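You operate a simulated robot arm through the tools that you are given. There is no shell and no other tool. Be economical: measure what you need, move in short steps, check, and stop when the job is done.

You are at the controls of a simulated two-armed robot. One attempt, no reset.

JOB
Press the blue button of the white bottle three times. Then put one of the silver hat brackets from the cubby hole a5 on the green notebook. Then put the green channel on the small yellow chevron sign. Then put one of the white tapes from the lower board of the blue table on top of the brown taped box there. Then put the cream tape on the notepad. Then press the button of the yellow lamp to switch it on. Then stack the box labelled "Small: 5 mm" from the top of the small table on top of the box that says "Small: 15 mm". Then put the blue tape on the top of the small table away on the lower board of the blue table. Then fetch the gold nut from the top of the small table and set it in the yellow bin there. Keep to this order.
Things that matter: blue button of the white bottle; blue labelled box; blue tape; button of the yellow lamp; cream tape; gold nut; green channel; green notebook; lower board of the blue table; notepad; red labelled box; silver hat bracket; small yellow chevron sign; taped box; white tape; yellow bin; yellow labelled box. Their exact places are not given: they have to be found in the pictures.

It is judged by the outcome, as a careful person would: the job done as asked, and still so three seconds after it is handed in. It fails if anything else is knocked over, pushed out of place, dropped, spilled or broken.

ROBOT AND FRAMES
Two 7-joint arms with fingered hands on one trunk, on a base that drives. Base frame: it is fixed to the floor where the robot stands at the start and does not move with it; the origin is under the middle of the robot, x ahead of it, y to its left, z up; the surface under the hand at the start is at about z = 870. Lengths are in mm, angles in degrees, forces in N, time in s.
The left shoulder is at the start at [40, 146, 1179], the right one opposite. With the tool pointing down near the work surface each hand reaches from about 300 to 720 mm from the robot's upright axis, wherever it stands, measured 20 degrees to its own side. Places, roughly: blue button of the white bottle [500, 0, 900]; blue labelled box, red labelled box, yellow labell [-2500, 7250, 1000]; blue tape (12x12x5 cm) [-2600, 7300, 1000]; button of the yellow lamp [0, -2100, 900]; cream tape (9x9x4 cm) [-3000, 1500, 1000]; gold nut (3x3x2 cm) [-2800, 7300, 1000]; green channel (22x5x3 cm) [500, 3800, 900]; green notebook [-750, 3750, 500]; lower board of the blue table [-1000, 2900, 600]; notepad (21x30x1 cm) [-3000, 1200, 1000]; silver hat bracket (11x5x3 cm) [500, 2100, 500]; small yellow chevron sign (22x22x2 cm) [500, 6200, 900]; taped box [-1000, 3000, 500]; white tape (8x8x4 cm) [-1100, 2700, 600]; yellow bin [-2500, 7000, 1000]. Payload 4 kg a hand.
The TCP of each hand is the grasp point between the finger pads, 26 mm short of the fingertips. In the tool frame z runs along the fingers and y along their closing line. Largest opening 148 mm; the body of the gripper starts 73 mm behind the TCP. The gripper is a hand of 3 fingers: y runs from the thumb to the fingers, the wrist lies at [0, 0, -224] in the tool frame, and closing takes about 1.5 s.
Orientation is that of the tool frame in the base frame, as a unit quaternion [w, x, y, z]. With the fingers straight down and closing along the base's y, the tool's x points along the base's -x, its y along +y and its z along -z.

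CONTROLS
- The arms move only by the tool jog_arm. It takes "left_rows", "right_rows" or both (then of equal length, played together; a hand with none holds still); each is one flat list of numbers, 7 for each row, row after row: the shift along the tool's x, y, z in units of 30 mm (1.0 is 30 mm), then the turn, a rotation vector about the tool's x, y, z in units of 8 degrees (1.0 is 8 degrees), then the finger opening in mm, from 0 to 148. In form: [tx, ty, tz, rx, ry, rz, gripper, tx, ty, tz, rx, ry, rz, gripper, ...]. A call has 1 to 10 rows; each row shifts and turns the commanded pose from where the row before left it, along the tool's axes as they then stand. A call with a number of a shift or a turn outside -1 to 1 is refused whole. Rows are played at 5 a second. More than 50 mm and 8.6 degrees between two rows, or a gripper value outside its range, and nothing of the call is played. A pose out of reach is approached as far as the arm can. The call stops where the force on the tool passes 40 N (or 10 N more than at its start, if that is more) or the arm is blocked; 0.2 s more then pass. The fingers move at their own pace (about 108 mm/s each) and stop on an object; they squeeze with about 26 N. The grip force told is the motor's: it shows also when the fingers shut on nothing. Time passes only in rows, and 0.2 s behind the last, so rows that do not move let the fingers close. It gives the time, the measured TCP pose, the force on the tool (base axes), the opening and the grip force at its end, in the units of the frame above (readings bear some noise), with the torque about the TCP (base axes, N m) and any sound that the robot's microphone picked up, and new pictures: "show" is both (left out), scene, wrist or none (wrist: the cameras of the hands that moved).
- Cameras (640 x 400 px; columns grow to the right, rows downward): "scene" is now at [113.6, 1.6, 1422.5]; the picture's right is [0.02, -1.00, 0.00], its down [-0.43, -0.01, -0.90] and it looks along [0.90, 0.02, -0.43] (base axes); focal length 275 px, centre (320, 200). "left" rides on the left gripper at [-68, -39, -90] in its tool frame; the picture's right is [0.50, -0.87, 0.00], its down [0.66, 0.38, -0.65] and it looks along [0.57, 0.33, 0.76] (tool axes); focal length 222 px, centre (320, 200). "right" rides on the right gripper at [68, -39, -90] in its tool frame; the picture's right is [0.50, 0.87, 0.00], its down [-0.66, 0.38, -0.65] and it looks along [-0.57, 0.33, 0.76] (tool axes); focal length 222 px, centre (320, 200).
- lift_body(by): slides the trunk up (or, below 0, down) by that many mm; the arms and the scene camera ride with it, the base frame stays. It gives what a move gives, with no picture.
- steer(legs): drives the robot by 1 to 6 legs, each [ahead, left, turn to the left] in mm, mm and degrees, along the robot's own axes; the way and the turn of a leg run together, so that a leg with both is an arc; at most 1500 mm and 180 degrees a leg. The arms and the cameras ride along, it lands a little off, and it stops where it bumps. It gives what a move gives, and a new picture of the scene camera.
- hand_shape(shape, hand): the hand has 3 fingers and takes this shape, open, in about a second: jaw (thumb against the fingers, like two jaws); tri (thumb and two fingers); tip (a fingertip pinch); poke (one finger out to press); point (the index stretched); flat (the hand flat); cup (the hand cupped); fist (a fist). The gripper value then closes the fingers along that shape, each until it touches; the sizes above hold for jaw. It gives what a move gives, with no picture.
- turn_head(pan, tilt): turns the head with the scene camera to pan (to the left, within 86 degrees either way) and tilt (down, from -29 to 69), counted from straight ahead of the robot. It gives what a move gives, and a new picture of the scene camera.
- probe_pixels(camera, pixels): for up to 12 pixels [column, row] of the newest picture of that camera ("zoom" is the newest enlarged one), the place [x, y, z] in the base frame of the surface seen there, good to about 2 mm. No time passes.
- zoom(camera, box): a new picture of the part [left, top, right, bottom] of that camera's present view, enlarged. No time passes.
- sign_off(): hands the job in; it is judged then, once.

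Go step by step. Measure first, check grasps and placings, and put right what went wrong. The budget is 322 turns and 360 pictures, counting those below and the enlarged ones. Unless the task says otherwise, let go and move clear before handing in.

The tools are called after ">>>" as name(argument=value, ...) on one line, values as JSON. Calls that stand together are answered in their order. jog_arm: Moves the arms, as the interface text tells. Its arguments: {"type":"object","properties":{"left_rows":{"type":"array"},"right_rows":{"type":"array"},"show":{"type":"string","enum":["both","scene","wrist","none"]}},"required":[]} The other tools are called the same way: lift_body (by) slides the trunk up or down; hand_shape (shape, hand) gives the hand a shape; steer (legs) drives the base; turn_head (pan, tilt) turns the head that bears the scene camera; probe_pixels (camera, pixels) gives the place of the surface under pixels of a picture; zoom (camera, box) takes an enlarged picture of a part of a camera's view; sign_off () hands the job in.

At the start:

```text
time: 0.0
left_eef_pos: [492.3, 227.9, 1308.9]
left_tool_rot: [0.0, 0.0, 1.0, 0.0]
left_ft_force: [0.1, -0.7, -0.5]
left_torque: [0.02, 0.01, -0.02]
left_grip_width: 147.7
left_finger_force: 0.0
left_shape: jaw
right_eef_pos: [362.4, -119.9, 1303.3]
right_tool_rot: [-0.001, 0.0, 1.0, 0.001]
right_ft_force: [0.8, 0.5, -0.2]
right_torque: [-0.01, 0.04, 0.02]
right_grip_width: 148.0
right_finger_force: 0.1
right_shape: jaw
trunk travel left (down, up): [-350.0, 156.0]
robot x, y, heading: [0.5, 0.1, 0.1]
head pan, tilt: [1.3, 25.7]
```

scene: 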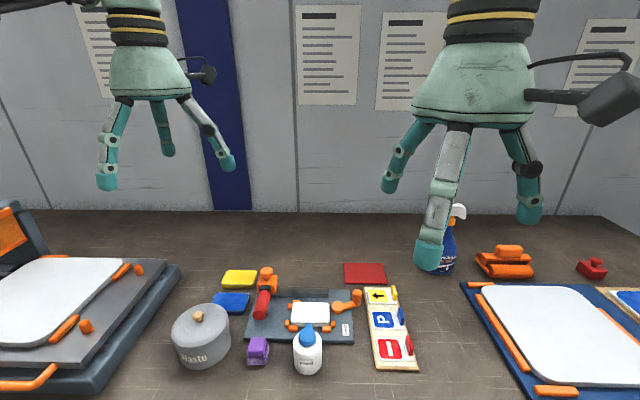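
right: 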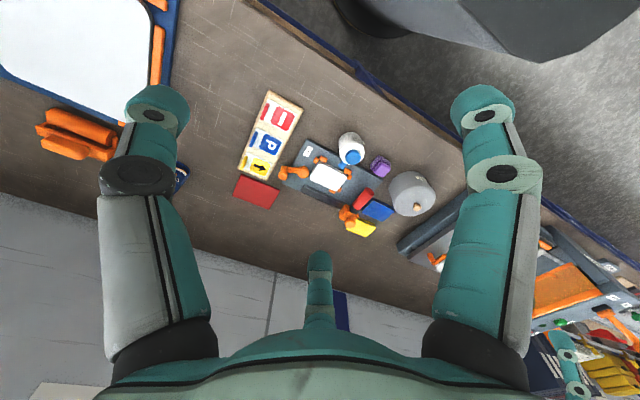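
left: 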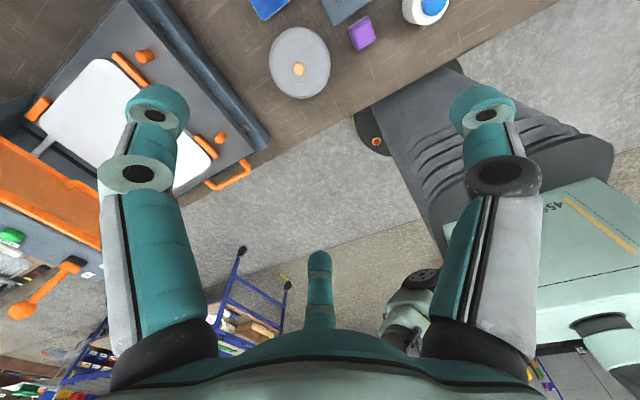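

The white bottle with the blue cap stands at about (307,345) in the scene picture; I probe it and zoom in.

>>> probe_pixels(camera="scene", pixels=[[306, 328], [306, 336], [307, 350], [308, 368], [260, 345], [310, 310], [330, 385], [200, 330]])

>>> zoom(camera="scene", box=[240, 280, 400, 380])

```text
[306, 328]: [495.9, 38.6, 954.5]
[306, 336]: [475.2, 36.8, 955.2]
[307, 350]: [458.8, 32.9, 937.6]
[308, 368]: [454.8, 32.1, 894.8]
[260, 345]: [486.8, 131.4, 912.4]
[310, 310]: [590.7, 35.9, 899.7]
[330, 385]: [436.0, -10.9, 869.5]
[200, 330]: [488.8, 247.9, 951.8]
```

```text
4.00 times, centred on (320, 330) of scene
```

zoom: 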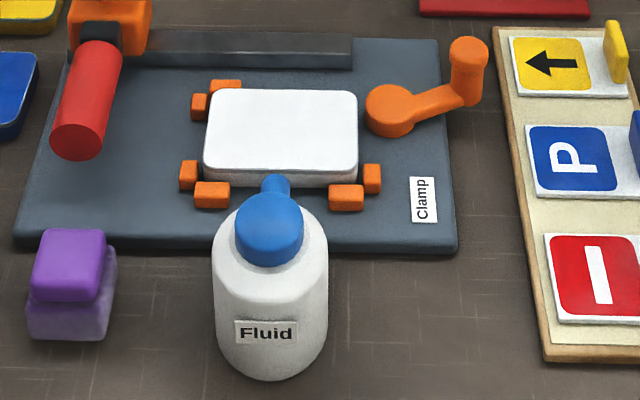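

The button is the blue knob around zoom (268,225). I probe its top and take the right hand to the poke shape.

>>> probe_pixels(camera="zoom", pixels=[[268, 200], [268, 212], [268, 225], [268, 240], [268, 255], [245, 225], [292, 225], [277, 182], [268, 275]])

>>> hand_shape(hand="right", shape="poke")

>>> jog_arm(right_rows=[0, 0, 0, 0, 0, 0, 148], show="both")

```text
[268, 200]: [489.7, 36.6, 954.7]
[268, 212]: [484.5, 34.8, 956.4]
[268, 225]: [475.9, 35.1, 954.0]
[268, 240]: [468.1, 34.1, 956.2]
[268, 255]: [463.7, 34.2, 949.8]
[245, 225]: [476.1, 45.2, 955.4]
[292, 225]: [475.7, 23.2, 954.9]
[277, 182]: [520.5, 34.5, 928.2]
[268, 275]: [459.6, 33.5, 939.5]
```

```text
time: 0.9
left_eef_pos: [493.2, 229.2, 1309.0]
left_tool_rot: [0.0, 0.0, 1.0, -0.001]
left_ft_force: [0.9, -0.2, 0.4]
left_torque: [0.04, 0.02, -0.01]
left_grip_width: 148.0
left_finger_force: 0.1
left_shape: jaw
right_eef_pos: [363.3, -119.3, 1302.9]
right_tool_rot: [0.0, 0.0, 1.0, 0.001]
right_ft_force: [0.5, 0.0, -0.7]
right_torque: [0.03, 0.01, -0.01]
right_grip_width: 0.0
right_finger_force: 0.1
right_shape: poke
trunk travel left (down, up): [-350.0, 156.0]
robot x, y, heading: [0.7, -2.4, -0.1]
head pan, tilt: [1.3, 25.7]
```

```text
time: 1.3
left_eef_pos: [492.2, 229.3, 1309.9]
left_tool_rot: [0.0, -0.001, 1.0, 0.0]
left_ft_force: [0.5, -0.3, 0.1]
left_torque: [0.0, 0.02, -0.02]
left_grip_width: 147.9
left_finger_force: 0.0
left_shape: jaw
right_eef_pos: [363.0, -120.4, 1302.7]
right_tool_rot: [-0.001, 0.001, 1.0, 0.001]
right_ft_force: [0.6, 0.8, 0.5]
right_torque: [-0.01, 0.01, 0.0]
right_grip_width: 0.3
right_finger_force: 0.1
right_shape: poke
trunk travel left (down, up): [-350.0, 156.0]
robot x, y, heading: [3.4, 1.4, -0.2]
head pan, tilt: [1.3, 25.7]
```

scene: 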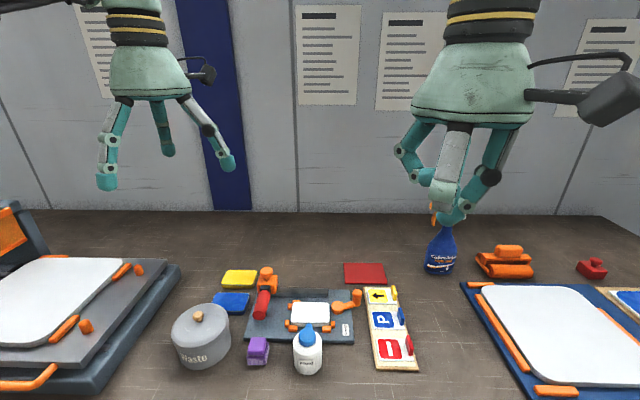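
right: 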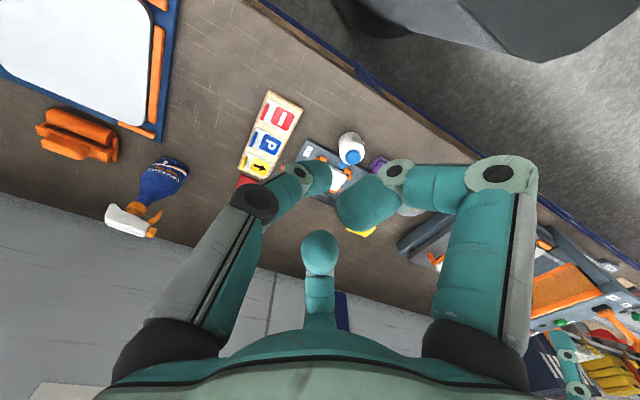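

The hand now pokes, but I need to see which finger is out and where its tip is. I zoom on it in the scene view.

>>> zoom(camera="scene", box=[370, 100, 530, 240])

>>> zoom(camera="right", box=[200, 130, 520, 330])

>>> probe_pixels(camera="right", pixels=[[320, 245], [365, 205], [310, 180], [320, 290], [345, 205], [330, 180]])

>>> probe_pixels(camera="scene", pixels=[[445, 215], [455, 215], [442, 195], [425, 175], [400, 150], [408, 165], [465, 200]])

```text
2.86 times, centred on (450, 170) of scene
```

zoom: 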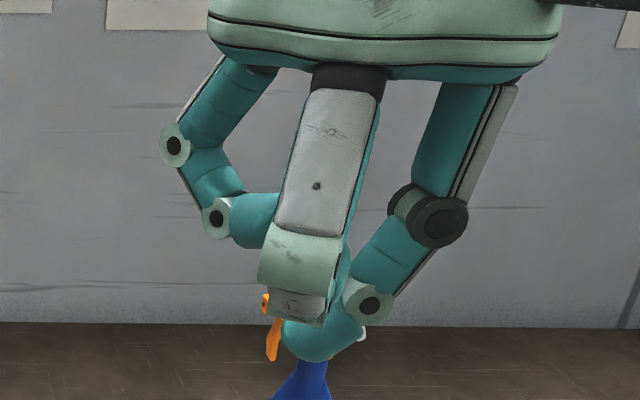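

```text
2.00 times, centred on (360, 230) of right
```

zoom: 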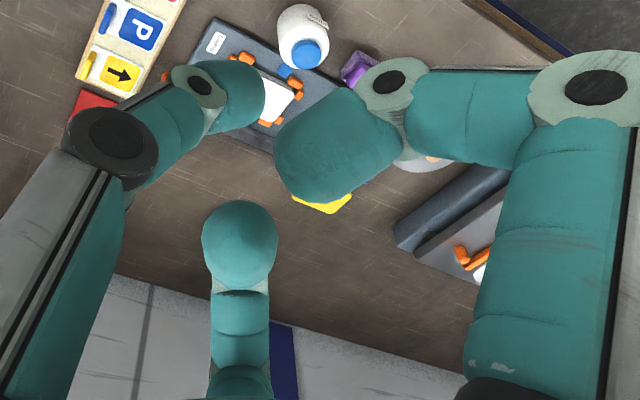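

```text
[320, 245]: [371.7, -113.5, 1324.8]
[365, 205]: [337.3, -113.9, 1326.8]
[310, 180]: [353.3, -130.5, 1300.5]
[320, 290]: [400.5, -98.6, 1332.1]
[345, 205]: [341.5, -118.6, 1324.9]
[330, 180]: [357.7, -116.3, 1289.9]
```

```text
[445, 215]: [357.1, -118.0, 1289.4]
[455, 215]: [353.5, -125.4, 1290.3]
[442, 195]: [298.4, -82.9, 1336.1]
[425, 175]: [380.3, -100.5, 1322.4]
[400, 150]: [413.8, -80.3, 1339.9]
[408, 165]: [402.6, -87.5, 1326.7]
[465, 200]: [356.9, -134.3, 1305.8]
```

The thumb is the poking finger; its lowest part is near scene (450,223). I probe around it to find the tip offset from the TCP.

>>> probe_pixels(camera="scene", pixels=[[450, 224], [447, 222], [453, 222], [442, 221], [458, 220], [450, 218], [463, 215], [438, 214]])

>>> probe_pixels(camera="zoom", pixels=[[240, 90], [260, 90], [225, 90], [205, 100], [250, 70], [250, 110]])

```text
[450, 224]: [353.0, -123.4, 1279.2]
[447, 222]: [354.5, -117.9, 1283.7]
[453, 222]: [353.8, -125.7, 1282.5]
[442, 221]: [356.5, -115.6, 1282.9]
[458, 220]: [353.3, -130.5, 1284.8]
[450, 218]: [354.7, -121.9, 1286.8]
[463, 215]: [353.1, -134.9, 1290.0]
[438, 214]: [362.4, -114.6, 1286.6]
```

```text
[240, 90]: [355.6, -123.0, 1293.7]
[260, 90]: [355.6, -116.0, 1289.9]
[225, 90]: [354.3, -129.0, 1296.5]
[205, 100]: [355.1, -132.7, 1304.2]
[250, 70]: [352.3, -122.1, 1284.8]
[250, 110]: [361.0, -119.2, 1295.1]
```

The thumb tip lies about 25 mm below and 3 mm to the right of the TCP. I move the right hand over the button (477, 34.5, 955), stopping about 30 mm above.

>>> jog_arm(right_rows=[0, 0, 0.98, 0, 0, 0, 148, 0, 0, 0.98, 0, 0, 0, 148, -0.475, 0.655, 0.97, 0, 0, 0, 148, -0.475, 0.655, 0.97, 0, 0, 0, 148, -0.475, 0.655, 0.97, 0, 0, 0, 148, -0.475, 0.655, 0.97, 0, 0, 0, 148, -0.475, 0.655, 0.97, 0, 0, 0, 148, -0.475, 0.655, 0.97, 0, 0, 0, 148, -0.475, 0.655, 0.97, 0, 0, 0, 148, -0.475, 0.655, 0.97, 0, 0, 0, 148])

```text
time: 3.5
left_eef_pos: [493.2, 229.6, 1309.6]
left_tool_rot: [0.0, -0.001, 1.0, 0.0]
left_ft_force: [-0.9, 0.4, -0.4]
left_torque: [-0.04, -0.02, -0.01]
left_grip_width: 147.9
left_finger_force: 0.0
left_shape: jaw
right_eef_pos: [474.1, 39.2, 1011.1]
right_tool_rot: [-0.001, -0.001, 1.0, 0.001]
right_ft_force: [0.9, 0.5, 0.0]
right_torque: [-0.02, 0.0, 0.01]
right_grip_width: 0.1
right_finger_force: 0.1
right_shape: poke
trunk travel left (down, up): [-350.0, 156.0]
robot x, y, heading: [-3.1, 2.9, -0.2]
head pan, tilt: [1.3, 25.7]
```

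scene: 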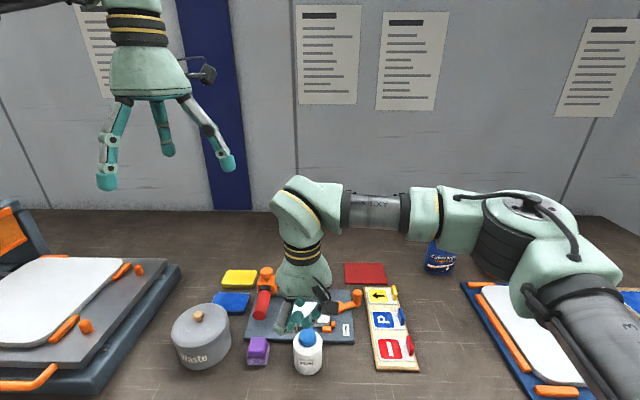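
right: 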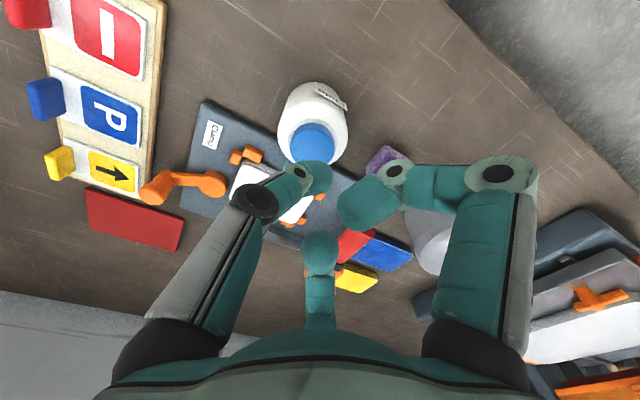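

The thumb tip is about 30 mm above the button and lined up. I go down, then edge in with small steps, watching force and sound.

>>> jog_arm(right_rows=[-0.1, -0.05, 0.8, 0, 0, 0, 148, 0, 0, 0.1, 0, 0, 0, 148, 0, 0, 0.1, 0, 0, 0, 148, 0, 0, 0.1, 0, 0, 0, 148, 0, 0, 0.07, 0, 0, 0, 148])

```text
time: 4.7
left_eef_pos: [492.5, 227.5, 1309.2]
left_tool_rot: [0.0, 0.0, 1.0, 0.0]
left_ft_force: [-0.6, -0.7, -0.2]
left_torque: [0.0, 0.03, -0.03]
left_grip_width: 147.9
left_finger_force: 0.0
left_shape: jaw
right_eef_pos: [477.3, 36.7, 976.7]
right_tool_rot: [-0.001, 0.0, 1.0, 0.001]
right_ft_force: [0.8, -0.4, 3.0]
right_torque: [-0.05, 0.02, -0.03]
right_grip_width: 0.0
right_finger_force: 0.1
right_shape: poke
trunk travel left (down, up): [-350.0, 156.0]
robot x, y, heading: [1.1, 0.6, 0.0]
head pan, tilt: [1.3, 25.7]
heard: click
```

scene: 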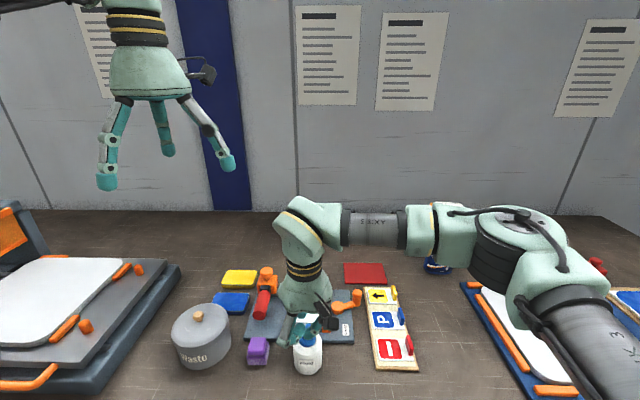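
right: 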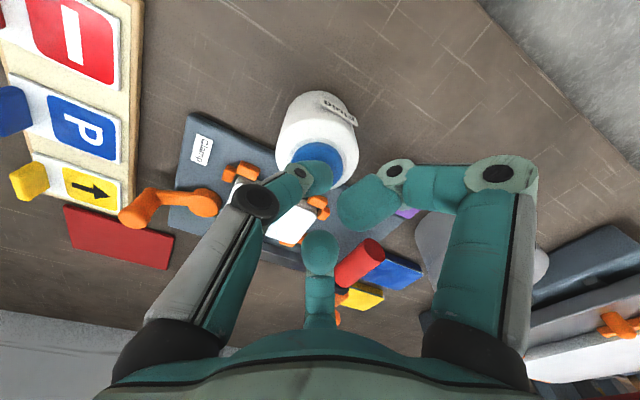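

A click was heard at 3 N: press one. I lift 18 mm to let the button come up, then see.

>>> jog_arm(right_rows=[0, 0, -0.6, 0, 0, 0, 148, 0, 0, 0, 0, 0, 0, 148], show="none")

>>> jog_arm(right_rows=[0, 0, 0.4, 0, 0, 0, 148, 0, 0, 0.1, 0, 0, 0, 148, 0, 0, 0.1, 0, 0, 0, 148], show="none")

```text
time: 5.3
left_eef_pos: [493.0, 228.1, 1309.4]
left_tool_rot: [0.0, 0.0, 1.0, 0.0]
left_ft_force: [0.3, 0.5, 0.3]
left_torque: [0.01, 0.0, 0.02]
left_grip_width: 147.9
left_finger_force: 0.0
left_shape: jaw
right_eef_pos: [479.7, 36.3, 994.2]
right_tool_rot: [-0.001, 0.0, 1.0, 0.001]
right_ft_force: [-0.4, 0.3, -0.9]
right_torque: [0.04, 0.0, 0.01]
right_grip_width: 0.1
right_finger_force: 0.1
right_shape: poke
trunk travel left (down, up): [-350.0, 156.0]
robot x, y, heading: [-2.8, 0.7, -0.0]
head pan, tilt: [1.3, 25.7]
```

```text
time: 6.1
left_eef_pos: [492.0, 228.8, 1309.0]
left_tool_rot: [0.0, 0.0, 1.0, 0.001]
left_ft_force: [0.0, 0.3, -0.1]
left_torque: [0.0, -0.01, 0.0]
left_grip_width: 148.0
left_finger_force: 0.0
left_shape: jaw
right_eef_pos: [479.8, 35.9, 975.8]
right_tool_rot: [-0.001, 0.0, 1.0, 0.001]
right_ft_force: [0.6, 0.9, 3.3]
right_torque: [0.01, -0.02, 0.02]
right_grip_width: 0.1
right_finger_force: 0.1
right_shape: poke
trunk travel left (down, up): [-350.0, 156.0]
robot x, y, heading: [0.4, -2.4, 0.2]
head pan, tilt: [1.3, 25.7]
heard: click
```

Press two clicked. I lift and press a third time.

>>> jog_arm(right_rows=[0, 0, -0.6, 0, 0, 0, 148, 0, 0, 0, 0, 0, 0, 148], show="none")

>>> jog_arm(right_rows=[0, 0, 0.4, 0, 0, 0, 148, 0, 0, 0.1, 0, 0, 0, 148, 0, 0, 0.1, 0, 0, 0, 148], show="none")

```text
time: 6.7
left_eef_pos: [493.0, 228.7, 1309.0]
left_tool_rot: [0.0, -0.001, 1.0, 0.0]
left_ft_force: [0.7, 0.4, -0.1]
left_torque: [0.0, -0.05, 0.03]
left_grip_width: 147.9
left_finger_force: 0.1
left_shape: jaw
right_eef_pos: [478.0, 34.8, 994.1]
right_tool_rot: [-0.001, 0.0, 1.0, 0.001]
right_ft_force: [1.2, -0.3, -0.4]
right_torque: [-0.03, -0.03, 0.0]
right_grip_width: 0.0
right_finger_force: 0.1
right_shape: poke
trunk travel left (down, up): [-350.0, 156.0]
robot x, y, heading: [7.2, -2.6, 0.1]
head pan, tilt: [1.3, 25.7]
```

```text
time: 7.5
left_eef_pos: [493.4, 228.7, 1309.7]
left_tool_rot: [0.001, -0.001, 1.0, 0.0]
left_ft_force: [-0.2, -0.1, 0.6]
left_torque: [0.02, 0.01, 0.01]
left_grip_width: 147.8
left_finger_force: 0.1
left_shape: jaw
right_eef_pos: [478.9, 36.1, 976.6]
right_tool_rot: [0.0, 0.001, 1.0, 0.001]
right_ft_force: [1.0, -0.3, 3.2]
right_torque: [0.03, 0.0, 0.01]
right_grip_width: 0.1
right_finger_force: 0.0
right_shape: poke
trunk travel left (down, up): [-350.0, 156.0]
robot x, y, heading: [-0.3, 2.4, 0.1]
head pan, tilt: [1.3, 25.7]
heard: click
```

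Three clicks heard. I retrace the arm up to its start and look to the left toward the cubby holes.

>>> jog_arm(right_rows=[0, 0, -0.98, 0, 0, 0, 148, 0, 0, -0.98, 0, 0, 0, 148, 0, 0, -0.98, 0, 0, 0, 148, 0.475, -0.655, -0.98, 0, 0, 0, 148, 0.475, -0.655, -0.98, 0, 0, 0, 148, 0.475, -0.655, -0.98, 0, 0, 0, 148, 0.475, -0.655, -0.98, 0, 0, 0, 148, 0.475, -0.655, -0.98, 0, 0, 0, 148, 0.475, -0.655, -0.98, 0, 0, 0, 148, 0.475, -0.655, -0.98, 0, 0, 0, 148], show="none")

>>> hand_shape(hand="right", shape="jaw")

>>> turn_head(pan=80, tilt=20)

```text
time: 9.7
left_eef_pos: [492.1, 228.4, 1310.1]
left_tool_rot: [0.001, 0.0, 1.0, 0.0]
left_ft_force: [0.1, 0.0, 0.8]
left_torque: [-0.03, -0.01, 0.03]
left_grip_width: 147.9
left_finger_force: 0.0
left_shape: jaw
right_eef_pos: [376.1, -101.5, 1270.9]
right_tool_rot: [-0.001, 0.001, 1.0, 0.002]
right_ft_force: [0.0, 0.9, -0.4]
right_torque: [-0.01, -0.01, 0.01]
right_grip_width: 0.0
right_finger_force: 0.1
right_shape: poke
trunk travel left (down, up): [-350.0, 156.0]
robot x, y, heading: [-1.0, 1.5, 0.1]
head pan, tilt: [1.3, 25.7]
```

```text
time: 10.6
left_eef_pos: [492.8, 229.0, 1308.2]
left_tool_rot: [0.0, 0.0, 1.0, 0.0]
left_ft_force: [0.0, 0.4, -0.3]
left_torque: [0.02, 0.0, -0.01]
left_grip_width: 148.1
left_finger_force: 0.1
left_shape: jaw
right_eef_pos: [378.8, -100.8, 1269.6]
right_tool_rot: [-0.001, 0.0, 1.0, 0.001]
right_ft_force: [0.0, -0.2, 0.0]
right_torque: [-0.01, 0.03, 0.01]
right_grip_width: 148.1
right_finger_force: 0.1
right_shape: jaw
trunk travel left (down, up): [-350.0, 156.0]
robot x, y, heading: [-1.5, -0.9, -0.4]
head pan, tilt: [1.3, 25.7]
```

```text
time: 12.1
left_eef_pos: [493.5, 228.4, 1309.2]
left_tool_rot: [0.0, 0.0, 1.0, 0.0]
left_ft_force: [0.0, 0.2, 0.9]
left_torque: [-0.01, -0.01, -0.02]
left_grip_width: 147.8
left_finger_force: 0.0
left_shape: jaw
right_eef_pos: [378.3, -99.6, 1272.0]
right_tool_rot: [0.0, 0.0, 1.0, 0.001]
right_ft_force: [-0.5, -0.1, -0.2]
right_torque: [0.0, -0.03, -0.04]
right_grip_width: 147.7
right_finger_force: 0.0
right_shape: jaw
trunk travel left (down, up): [-350.0, 156.0]
robot x, y, heading: [-2.0, -0.7, -0.2]
head pan, tilt: [80.0, 20.0]
```

scene: 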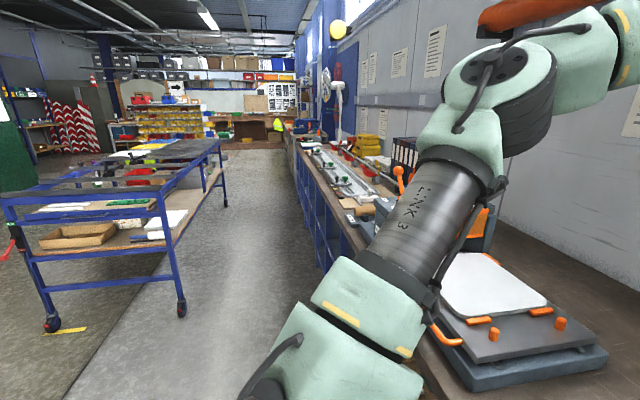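

The bench with cubby holes runs along +y, the blue table lies to the left. I probe the free lane before driving.

>>> probe_pixels(camera="scene", pixels=[[181, 312], [221, 140], [52, 322], [1, 200], [345, 255], [310, 190], [296, 140], [325, 225], [250, 250], [400, 175], [340, 90], [228, 200]])

>>> zoom(camera="scene", box=[220, 80, 420, 260])

```text
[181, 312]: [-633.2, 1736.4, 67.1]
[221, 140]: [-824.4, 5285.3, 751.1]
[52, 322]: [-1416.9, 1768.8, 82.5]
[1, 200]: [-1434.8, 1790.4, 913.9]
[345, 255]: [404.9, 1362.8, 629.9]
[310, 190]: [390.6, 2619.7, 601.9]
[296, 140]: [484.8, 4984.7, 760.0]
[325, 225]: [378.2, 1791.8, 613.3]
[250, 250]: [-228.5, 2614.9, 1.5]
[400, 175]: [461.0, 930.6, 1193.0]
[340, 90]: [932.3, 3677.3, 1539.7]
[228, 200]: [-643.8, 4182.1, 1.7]
```

```text
2.22 times, centred on (320, 170) of scene
```

zoom: 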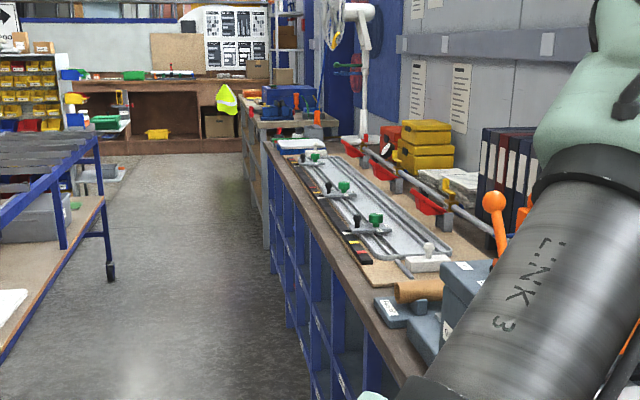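

The lane is free between x≈-630 (blue table) and x≈380 (bench front). I back 150 mm and strafe left to the cubby holes, head to front and tilted down after.

>>> steer(legs=[[-150, 0, 0], [0, 1000, 0], [0, 950, 0]])

>>> turn_head(pan=0, tilt=50)

```text
time: 22.9
left_eef_pos: [315.4, 2199.1, 1309.2]
left_tool_rot: [0.0, -0.014, 1.0, 0.0]
left_ft_force: [0.1, 0.3, 0.2]
left_torque: [0.04, -0.02, -0.01]
left_grip_width: 148.0
left_finger_force: 0.1
left_shape: jaw
right_eef_pos: [210.7, 1866.6, 1269.8]
right_tool_rot: [-0.001, -0.014, 1.0, 0.001]
right_ft_force: [-0.2, -0.4, 0.2]
right_torque: [0.0, -0.03, -0.01]
right_grip_width: 148.0
right_finger_force: 0.1
right_shape: jaw
trunk travel left (down, up): [-350.0, 156.0]
robot x, y, heading: [-169.9, 1958.3, 1.6]
head pan, tilt: [80.0, 20.0]
```

scene: 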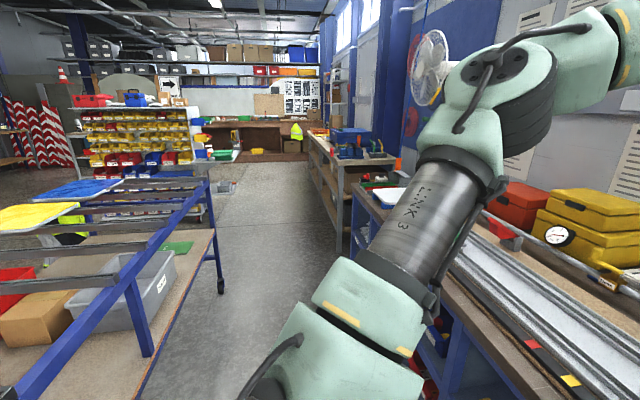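

```text
time: 24.4
left_eef_pos: [315.3, 2198.2, 1308.5]
left_tool_rot: [0.0, -0.015, 1.0, 0.0]
left_ft_force: [-0.3, -0.1, -0.2]
left_torque: [-0.01, 0.0, 0.01]
left_grip_width: 147.9
left_finger_force: 0.1
left_shape: jaw
right_eef_pos: [211.8, 1866.3, 1271.5]
right_tool_rot: [-0.001, -0.015, 1.0, 0.0]
right_ft_force: [-0.2, 0.6, 0.4]
right_torque: [0.01, 0.03, 0.0]
right_grip_width: 147.9
right_finger_force: 0.0
right_shape: jaw
trunk travel left (down, up): [-350.0, 156.0]
robot x, y, heading: [-170.2, 1955.2, 1.7]
head pan, tilt: [0.0, 50.0]
```

scene: 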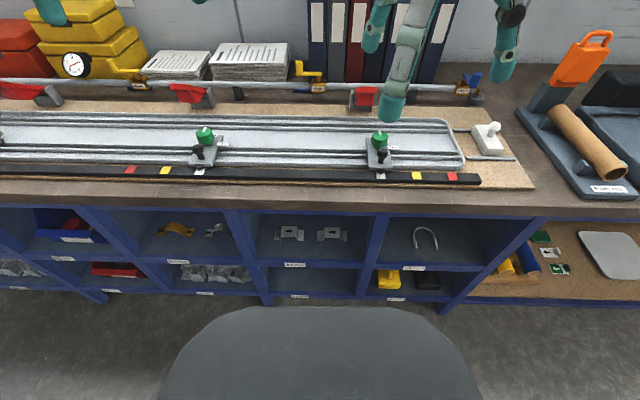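

Silver hat brackets may be the two pieces near (290,235) and (332,235). I zoom to read the labels.

>>> zoom(camera="scene", box=[130, 200, 450, 310])

>>> zoom(camera="scene", box=[240, 205, 380, 305])

>>> probe_pixels(camera="scene", pixels=[[290, 231], [332, 233], [278, 237], [302, 240], [295, 265], [310, 208], [245, 235], [380, 240], [310, 250], [310, 222], [330, 400], [330, 310]])

```text
2.00 times, centred on (290, 255) of scene
```

zoom: 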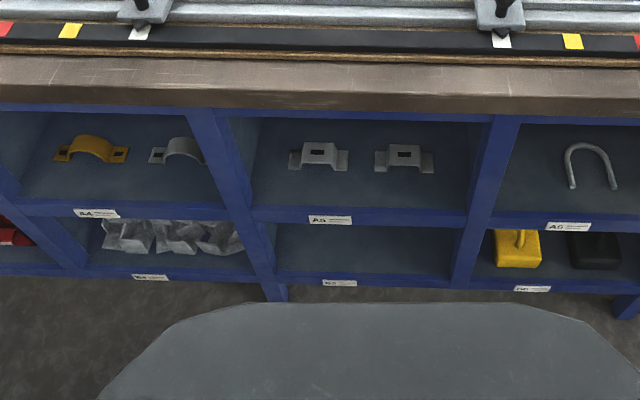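

```text
4.00 times, centred on (310, 255) of scene
```

zoom: 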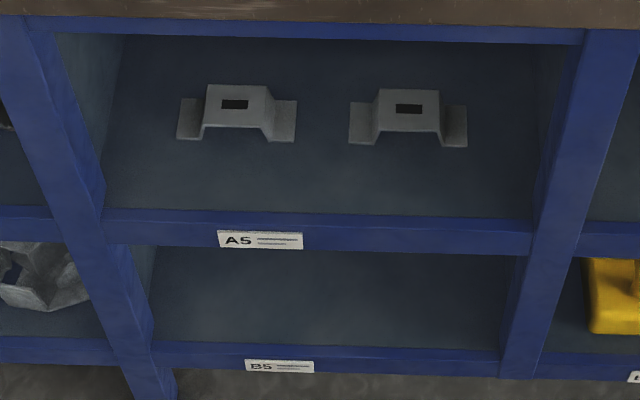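

```text
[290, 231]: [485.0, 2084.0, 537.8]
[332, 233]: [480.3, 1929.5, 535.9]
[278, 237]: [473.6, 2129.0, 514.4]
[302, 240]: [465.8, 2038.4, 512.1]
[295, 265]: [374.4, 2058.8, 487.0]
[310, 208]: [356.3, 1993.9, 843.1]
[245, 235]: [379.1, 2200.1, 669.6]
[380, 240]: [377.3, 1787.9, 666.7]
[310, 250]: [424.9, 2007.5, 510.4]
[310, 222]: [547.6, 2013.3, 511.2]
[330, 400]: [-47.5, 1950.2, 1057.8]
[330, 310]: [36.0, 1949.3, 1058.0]
```

The label reads A5; brackets lie at about (480,2084) and (478,1930), tops at z≈538, floor 510. I test the tip shape of the left hand to see how the fingers sit.

>>> hand_shape(hand="left", shape="tip")

>>> jog_arm(left_rows=[0, 0, 0, 0, 0, 0, 90], show="wrist")

>>> turn_head(pan=26, tilt=15)

```text
time: 25.3
left_eef_pos: [315.1, 2199.0, 1308.7]
left_tool_rot: [0.0, -0.015, 1.0, 0.0]
left_ft_force: [0.6, -0.2, 0.9]
left_torque: [0.02, 0.01, 0.02]
left_grip_width: 147.9
left_finger_force: 0.1
left_shape: tip
right_eef_pos: [211.4, 1865.3, 1271.3]
right_tool_rot: [0.0, -0.014, 1.0, 0.001]
right_ft_force: [0.5, 0.4, 0.1]
right_torque: [0.01, 0.02, 0.03]
right_grip_width: 148.1
right_finger_force: 0.1
right_shape: jaw
trunk travel left (down, up): [-350.0, 156.0]
robot x, y, heading: [-168.5, 1952.7, 1.5]
head pan, tilt: [0.0, 50.0]
```

```text
time: 25.7
left_eef_pos: [315.8, 2198.5, 1309.8]
left_tool_rot: [0.0, -0.016, 1.0, -0.001]
left_ft_force: [0.1, -0.4, -0.9]
left_torque: [-0.02, -0.03, 0.0]
left_grip_width: 90.8
left_finger_force: 0.1
left_shape: tip
right_eef_pos: [211.7, 1866.6, 1271.4]
right_tool_rot: [-0.001, -0.015, 1.0, 0.0]
right_ft_force: [0.1, 0.5, -0.6]
right_torque: [-0.03, 0.0, -0.02]
right_grip_width: 148.0
right_finger_force: 0.1
right_shape: jaw
trunk travel left (down, up): [-350.0, 156.0]
robot x, y, heading: [-170.7, 1951.0, 1.6]
head pan, tilt: [0.0, 50.0]
```

left: 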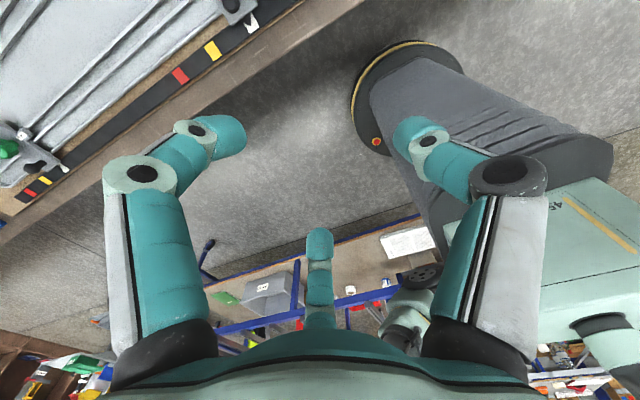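

```text
time: 26.7
left_eef_pos: [316.1, 2198.6, 1308.4]
left_tool_rot: [0.0, -0.015, 1.0, -0.001]
left_ft_force: [0.6, 0.8, 0.3]
left_torque: [0.01, -0.02, 0.02]
left_grip_width: 90.4
left_finger_force: 0.0
left_shape: tip
right_eef_pos: [211.4, 1864.9, 1270.2]
right_tool_rot: [-0.001, -0.015, 1.0, 0.001]
right_ft_force: [0.6, -0.8, 0.0]
right_torque: [-0.01, 0.0, 0.01]
right_grip_width: 147.8
right_finger_force: 0.1
right_shape: jaw
trunk travel left (down, up): [-350.0, 156.0]
robot x, y, heading: [-169.2, 1957.9, 1.6]
head pan, tilt: [26.0, 15.0]
```

scene: 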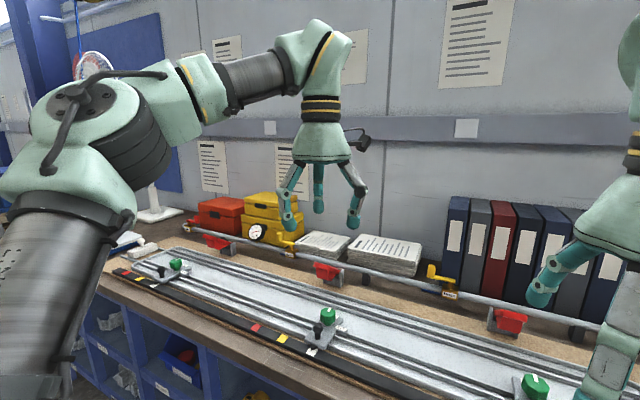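

I probe the three fingertips in the left wrist view to learn their layout in tip shape.

>>> probe_pixels(camera="left", pixels=[[232, 135], [320, 240], [405, 130], [240, 140], [320, 300]])

>>> hand_shape(hand="left", shape="jaw")

>>> jog_arm(left_rows=[0, 0, 0, 0, 0, 0, 90, 0, 0, 0, 0, 0, 0, 90], show="wrist")

```text
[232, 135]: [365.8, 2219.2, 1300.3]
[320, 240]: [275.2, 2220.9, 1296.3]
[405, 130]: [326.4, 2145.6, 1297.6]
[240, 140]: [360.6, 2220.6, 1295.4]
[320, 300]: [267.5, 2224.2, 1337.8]
```

```text
time: 27.6
left_eef_pos: [316.7, 2198.8, 1308.1]
left_tool_rot: [0.001, -0.015, 1.0, 0.0]
left_ft_force: [-0.2, -0.7, 0.0]
left_torque: [0.0, 0.02, -0.03]
left_grip_width: 147.8
left_finger_force: 0.1
left_shape: jaw
right_eef_pos: [210.9, 1865.5, 1271.0]
right_tool_rot: [-0.001, -0.015, 1.0, 0.001]
right_ft_force: [0.5, 0.1, -0.6]
right_torque: [0.02, 0.0, -0.02]
right_grip_width: 147.9
right_finger_force: 0.1
right_shape: jaw
trunk travel left (down, up): [-350.0, 156.0]
robot x, y, heading: [-168.5, 1953.5, 1.5]
head pan, tilt: [26.0, 15.0]
```

```text
time: 28.2
left_eef_pos: [315.5, 2199.9, 1309.7]
left_tool_rot: [-0.001, -0.016, 1.0, 0.0]
left_ft_force: [-1.1, 0.7, -0.7]
left_torque: [-0.03, -0.01, -0.04]
left_grip_width: 90.4
left_finger_force: 0.1
left_shape: jaw
right_eef_pos: [210.7, 1864.9, 1271.1]
right_tool_rot: [-0.001, -0.014, 1.0, 0.001]
right_ft_force: [0.7, -0.6, -0.5]
right_torque: [0.01, 0.0, -0.03]
right_grip_width: 147.9
right_finger_force: 0.0
right_shape: jaw
trunk travel left (down, up): [-350.0, 156.0]
robot x, y, heading: [-168.6, 1955.7, 1.8]
head pan, tilt: [26.0, 15.0]
```

left: 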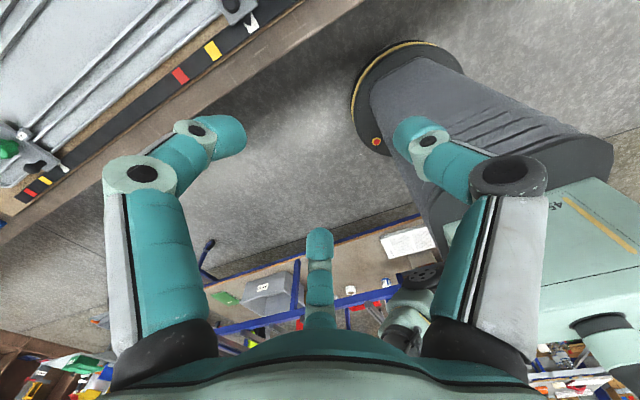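

Jaw and tip share the same three-finger geometry. I pull the left hand in over the lane, lower the trunk for reaching into A5, and look at the bracket from lower down.

>>> jog_arm(left_rows=[1, 0, 0, 0, 0, 0, 148, 1, 0, 0, 0, 0, 0, 148, 1, 0, 0, 0, 0, 0, 148, 0.5, 0, 0, 0, 0, 0, 148], show="none")

>>> lift_body(by=-300)

>>> turn_head(pan=8, tilt=40)

```text
time: 29.2
left_eef_pos: [208.1, 2194.9, 1311.3]
left_tool_rot: [0.001, -0.015, 1.0, 0.0]
left_ft_force: [0.0, 0.2, -0.7]
left_torque: [-0.02, -0.02, 0.0]
left_grip_width: 147.8
left_finger_force: 0.0
left_shape: jaw
right_eef_pos: [209.9, 1866.5, 1271.2]
right_tool_rot: [-0.001, -0.015, 1.0, 0.001]
right_ft_force: [0.0, -0.5, -0.2]
right_torque: [0.02, -0.02, -0.01]
right_grip_width: 148.0
right_finger_force: 0.1
right_shape: jaw
trunk travel left (down, up): [-350.0, 156.0]
robot x, y, heading: [-169.4, 1954.2, 1.5]
head pan, tilt: [26.0, 15.0]
```

```text
time: 32.2
left_eef_pos: [209.4, 2195.6, 1009.8]
left_tool_rot: [0.0, -0.015, 1.0, 0.0]
left_ft_force: [-0.3, -0.2, 0.1]
left_torque: [0.0, 0.01, 0.0]
left_grip_width: 147.8
left_finger_force: 0.0
left_shape: jaw
right_eef_pos: [211.2, 1864.7, 971.4]
right_tool_rot: [-0.001, -0.015, 1.0, 0.002]
right_ft_force: [0.1, 0.3, 0.2]
right_torque: [0.05, -0.01, 0.01]
right_grip_width: 147.8
right_finger_force: 0.1
right_shape: jaw
trunk travel left (down, up): [-50.0, 456.0]
robot x, y, heading: [-173.1, 1953.7, 1.7]
head pan, tilt: [26.0, 15.0]
```

```text
time: 33.1
left_eef_pos: [210.7, 2195.8, 1009.3]
left_tool_rot: [0.0, -0.014, 1.0, 0.0]
left_ft_force: [-0.4, -0.4, 0.3]
left_torque: [-0.04, 0.0, -0.01]
left_grip_width: 148.0
left_finger_force: 0.0
left_shape: jaw
right_eef_pos: [211.1, 1866.7, 970.0]
right_tool_rot: [-0.001, -0.015, 1.0, 0.001]
right_ft_force: [0.1, 0.1, -0.8]
right_torque: [0.0, 0.0, -0.01]
right_grip_width: 147.8
right_finger_force: 0.0
right_shape: jaw
trunk travel left (down, up): [-50.0, 456.0]
robot x, y, heading: [-173.8, 1956.1, 1.6]
head pan, tilt: [8.0, 40.0]
```

scene: 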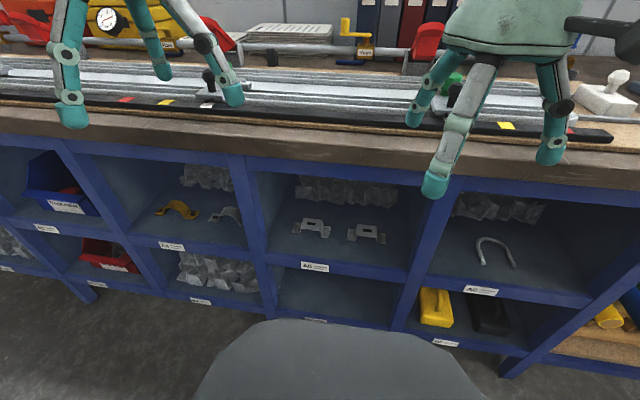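

Brackets now show at (312,228) and (367,233). I zoom and probe the bracket and the compartment bounds.

>>> zoom(camera="scene", box=[250, 150, 430, 280])

>>> probe_pixels(camera="zoom", pixels=[[200, 245], [230, 245], [258, 252], [160, 285], [280, 290], [190, 265], [220, 276], [250, 60], [250, 110], [250, 210], [260, 395], [250, 380]])

>>> probe_pixels(camera="scene", pixels=[[335, 172], [335, 178], [335, 262], [335, 257], [335, 160], [262, 200], [415, 200]])

```text
3.08 times, centred on (340, 215) of scene
```

zoom: 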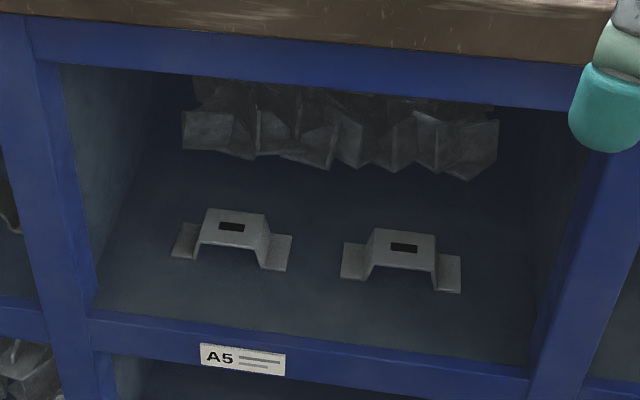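

```text
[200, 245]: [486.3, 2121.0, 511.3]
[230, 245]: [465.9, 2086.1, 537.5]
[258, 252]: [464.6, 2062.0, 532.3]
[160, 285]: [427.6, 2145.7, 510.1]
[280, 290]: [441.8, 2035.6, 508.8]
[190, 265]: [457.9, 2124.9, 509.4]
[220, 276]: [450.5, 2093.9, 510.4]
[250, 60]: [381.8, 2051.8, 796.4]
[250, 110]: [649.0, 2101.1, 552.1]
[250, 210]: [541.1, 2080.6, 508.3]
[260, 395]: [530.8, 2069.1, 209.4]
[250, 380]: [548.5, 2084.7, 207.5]
```

```text
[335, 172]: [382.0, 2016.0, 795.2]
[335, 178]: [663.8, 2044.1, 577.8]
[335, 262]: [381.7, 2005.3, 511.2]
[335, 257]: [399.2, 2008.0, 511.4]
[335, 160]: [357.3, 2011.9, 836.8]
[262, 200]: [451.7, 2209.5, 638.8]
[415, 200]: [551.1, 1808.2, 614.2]
```

The floor is flush with the front rail at z 510, the opening reaches up to about 785. I plan a grasp pitched 60° down and lower the left hand in front of the bench first.

>>> jog_arm(left_rows=[0, -0.37, 0.97, 0, 0, 0, 110, 0, -0.37, 0.97, 0, 0, 0, 110, 0, -0.37, 0.97, 0, 0, 0, 110, 0, -0.37, 0.97, 0, 0, 0, 110, 0, -0.37, 0.97, 0, 0, 0, 110, 0, -0.37, 0.97, 0, 0, 0, 110, 0, -0.37, 0.97, 0, 0, 0, 110, 0, -0.37, 0.97, 0, 0, 0, 110, 0, -0.37, 0.97, 0, 0, 0, 110, 0, -0.37, 0.97, 0, 0, 0, 110], show="scene")

```text
time: 35.3
left_eef_pos: [211.4, 2086.8, 721.9]
left_tool_rot: [0.0, -0.014, 1.0, 0.0]
left_ft_force: [-0.3, -0.7, -0.2]
left_torque: [-0.03, -0.01, 0.01]
left_grip_width: 110.4
left_finger_force: 0.0
left_shape: jaw
right_eef_pos: [211.5, 1866.4, 969.9]
right_tool_rot: [-0.001, -0.015, 1.0, 0.001]
right_ft_force: [-0.5, -0.3, -0.6]
right_torque: [-0.02, 0.02, 0.01]
right_grip_width: 147.7
right_finger_force: 0.0
right_shape: jaw
trunk travel left (down, up): [-50.0, 456.0]
robot x, y, heading: [-170.2, 1954.1, 1.7]
head pan, tilt: [8.0, 40.0]
```

scene: 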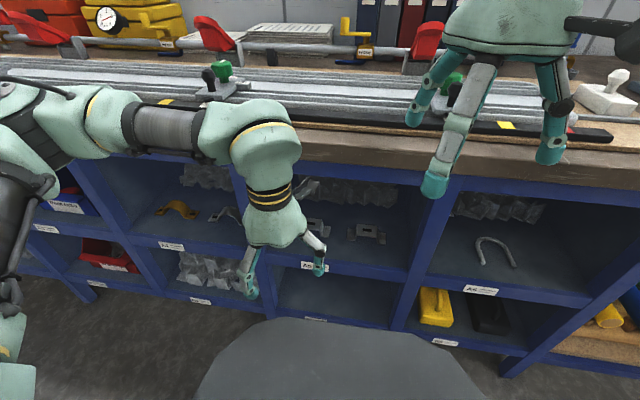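

The hand hangs clear in front. I pitch it to 60° down while lowering, then roll 30° so two fingers sit level on both sides.

>>> jog_arm(left_rows=[0, 0, 0.97, 0, -0.94, 0, 110, 0, 0, 0.97, 0, -0.94, 0, 110, 0, 0, 0.97, 0, -0.94, 0, 110, 0, 0, 0.97, 0, -0.94, 0, 110, 0, 0, 0, 0, 0, 0.94, 110, 0, 0, 0, 0, 0, 0.94, 110, 0, 0, 0, 0, 0, 0.94, 110, 0, 0, 0, 0, 0, 0.94, 110])

```text
time: 37.1
left_eef_pos: [236.3, 2085.8, 606.0]
left_tool_rot: [0.25, 0.238, 0.936, 0.071]
left_ft_force: [-0.4, -0.3, -0.4]
left_torque: [-0.03, 0.02, 0.01]
left_grip_width: 110.5
left_finger_force: 0.1
left_shape: jaw
right_eef_pos: [211.5, 1865.2, 969.5]
right_tool_rot: [-0.001, -0.015, 1.0, 0.0]
right_ft_force: [-0.2, 0.3, -1.5]
right_torque: [-0.01, 0.03, -0.01]
right_grip_width: 147.8
right_finger_force: 0.0
right_shape: jaw
trunk travel left (down, up): [-50.0, 456.0]
robot x, y, heading: [-174.5, 1960.1, 1.8]
head pan, tilt: [8.0, 40.0]
```

scene: 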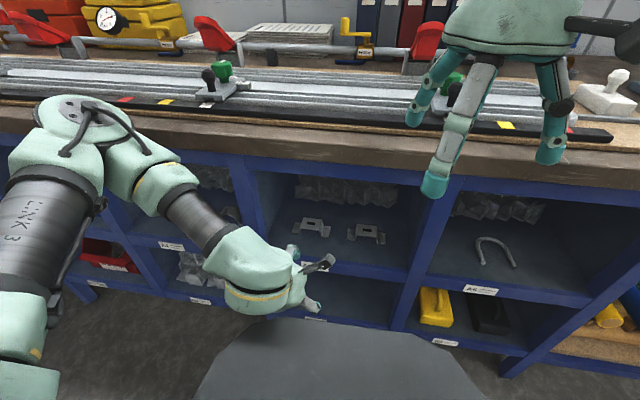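
left: 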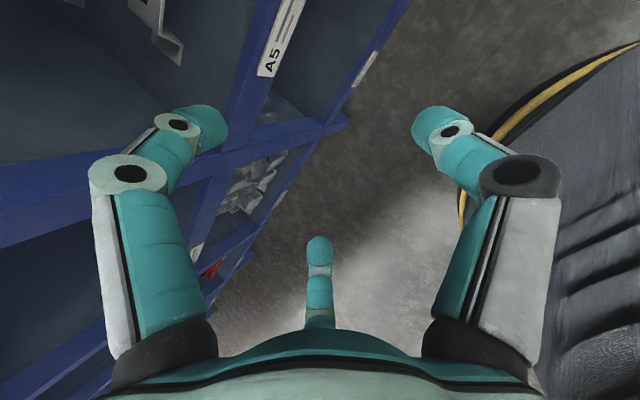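

The hand is oriented as wanted (tool z ≈ [0.50, 0.01, -0.87]). I lower the trunk the last 50 mm and advance the hand halfway to look.

>>> lift_body(by=-50)

>>> jog_arm(left_rows=[-0.703, 0.378, 0.463, 0, 0, 0, 90, -0.703, 0.378, 0.463, 0, 0, 0, 90, -0.703, 0.378, 0.463, 0, 0, 0, 90, -0.703, 0.378, 0.463, 0, 0, 0, 90])

```text
time: 38.0
left_eef_pos: [234.2, 2084.6, 556.9]
left_tool_rot: [0.25, 0.237, 0.936, 0.07]
left_ft_force: [0.5, 0.8, 0.2]
left_torque: [-0.02, -0.01, -0.01]
left_grip_width: 110.3
left_finger_force: 0.0
left_shape: jaw
right_eef_pos: [211.9, 1866.9, 921.8]
right_tool_rot: [-0.001, -0.015, 1.0, 0.001]
right_ft_force: [0.5, -0.1, -0.2]
right_torque: [-0.02, -0.03, 0.01]
right_grip_width: 148.0
right_finger_force: 0.0
right_shape: jaw
trunk travel left (down, up): [0.0, 506.0]
robot x, y, heading: [-168.5, 1954.5, 2.0]
head pan, tilt: [8.0, 40.0]
```

```text
time: 39.0
left_eef_pos: [344.7, 2082.5, 555.0]
left_tool_rot: [0.249, 0.237, 0.936, 0.072]
left_ft_force: [0.2, 0.1, 0.0]
left_torque: [-0.01, 0.03, -0.01]
left_grip_width: 90.4
left_finger_force: 0.0
left_shape: jaw
right_eef_pos: [211.3, 1864.7, 922.6]
right_tool_rot: [-0.001, -0.016, 1.0, 0.0]
right_ft_force: [-1.0, -0.5, 0.2]
right_torque: [-0.05, 0.01, -0.01]
right_grip_width: 147.9
right_finger_force: 0.0
right_shape: jaw
trunk travel left (down, up): [0.0, 506.0]
robot x, y, heading: [-173.7, 1954.6, 1.6]
head pan, tilt: [8.0, 40.0]
```

scene: 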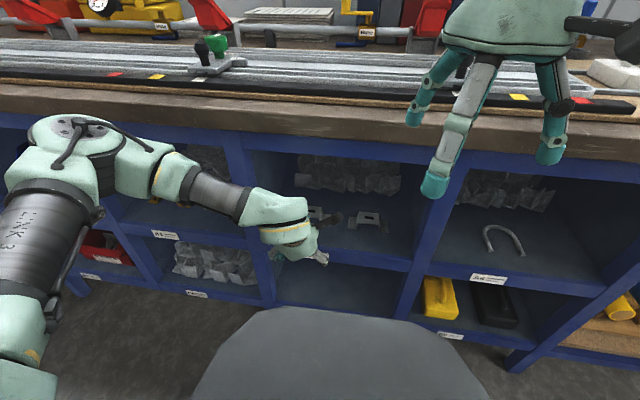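
left: 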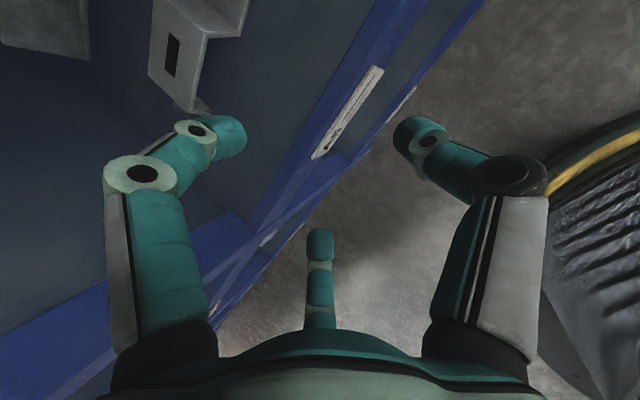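

The bracket shows at (185,60) in the left view. I probe it to confirm where its plate and edges are.

>>> probe_pixels(camera="left", pixels=[[173, 55], [153, 72], [178, 100], [196, 80], [158, 5], [200, 30], [225, 20], [205, 105], [60, 40], [85, 55]])

>>> zoom(camera="left", box=[100, 0, 300, 130])

```text
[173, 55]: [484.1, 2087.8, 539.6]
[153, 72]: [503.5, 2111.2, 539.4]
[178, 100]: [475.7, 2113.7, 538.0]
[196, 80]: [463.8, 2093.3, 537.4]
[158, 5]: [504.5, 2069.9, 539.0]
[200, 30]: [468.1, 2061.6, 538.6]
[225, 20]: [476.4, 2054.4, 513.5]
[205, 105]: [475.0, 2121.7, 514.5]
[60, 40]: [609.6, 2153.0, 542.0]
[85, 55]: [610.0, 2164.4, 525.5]
```

```text
3.08 times, centred on (200, 65) of left
```

zoom: 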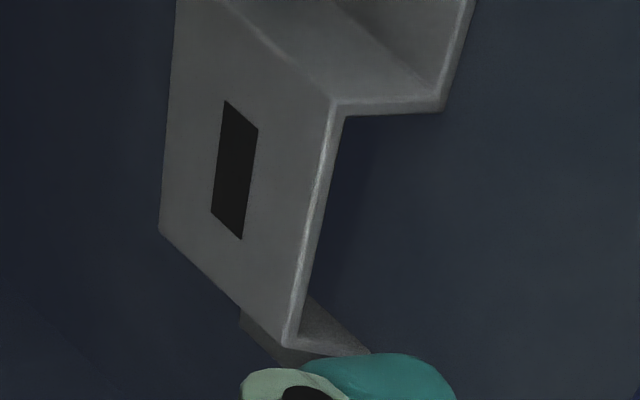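

Plate spans x 460–507, y 2061–2114, z 539. I flatten the pitch to 54° so the wrist stays under the rail, and advance most of the way.

>>> jog_arm(left_rows=[0, 0, 0, -0.361, -0.658, -0.01, 90, -0.549, 0.321, 0.478, 0, 0, 0, 90, -0.549, 0.321, 0.478, 0, 0, 0, 90, -0.549, 0.321, 0.478, 0, 0, 0, 90])

```text
time: 40.0
left_eef_pos: [416.4, 2084.8, 557.2]
left_tool_rot: [0.297, 0.233, 0.922, 0.083]
left_ft_force: [-0.4, -0.2, 0.2]
left_torque: [0.03, 0.01, 0.03]
left_grip_width: 90.5
left_finger_force: 0.2
left_shape: jaw
right_eef_pos: [210.6, 1865.6, 922.4]
right_tool_rot: [0.0, -0.015, 1.0, 0.001]
right_ft_force: [0.2, 1.2, 0.4]
right_torque: [0.0, -0.01, 0.02]
right_grip_width: 148.2
right_finger_force: 0.1
right_shape: jaw
trunk travel left (down, up): [0.0, 506.0]
robot x, y, heading: [-172.3, 1954.5, 1.6]
head pan, tilt: [8.0, 40.0]
```

scene: 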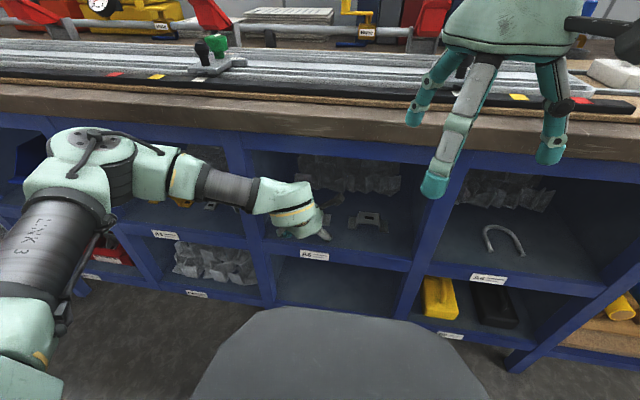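
left: 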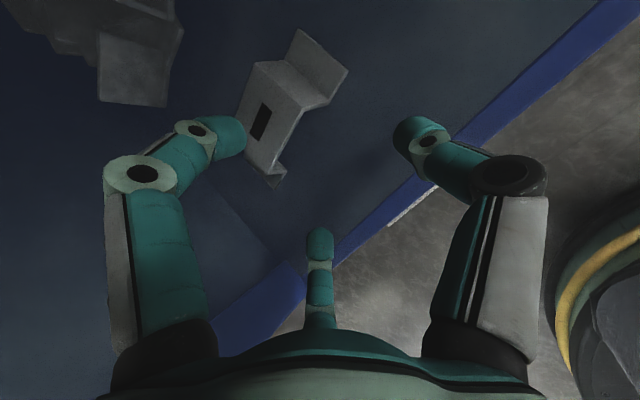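

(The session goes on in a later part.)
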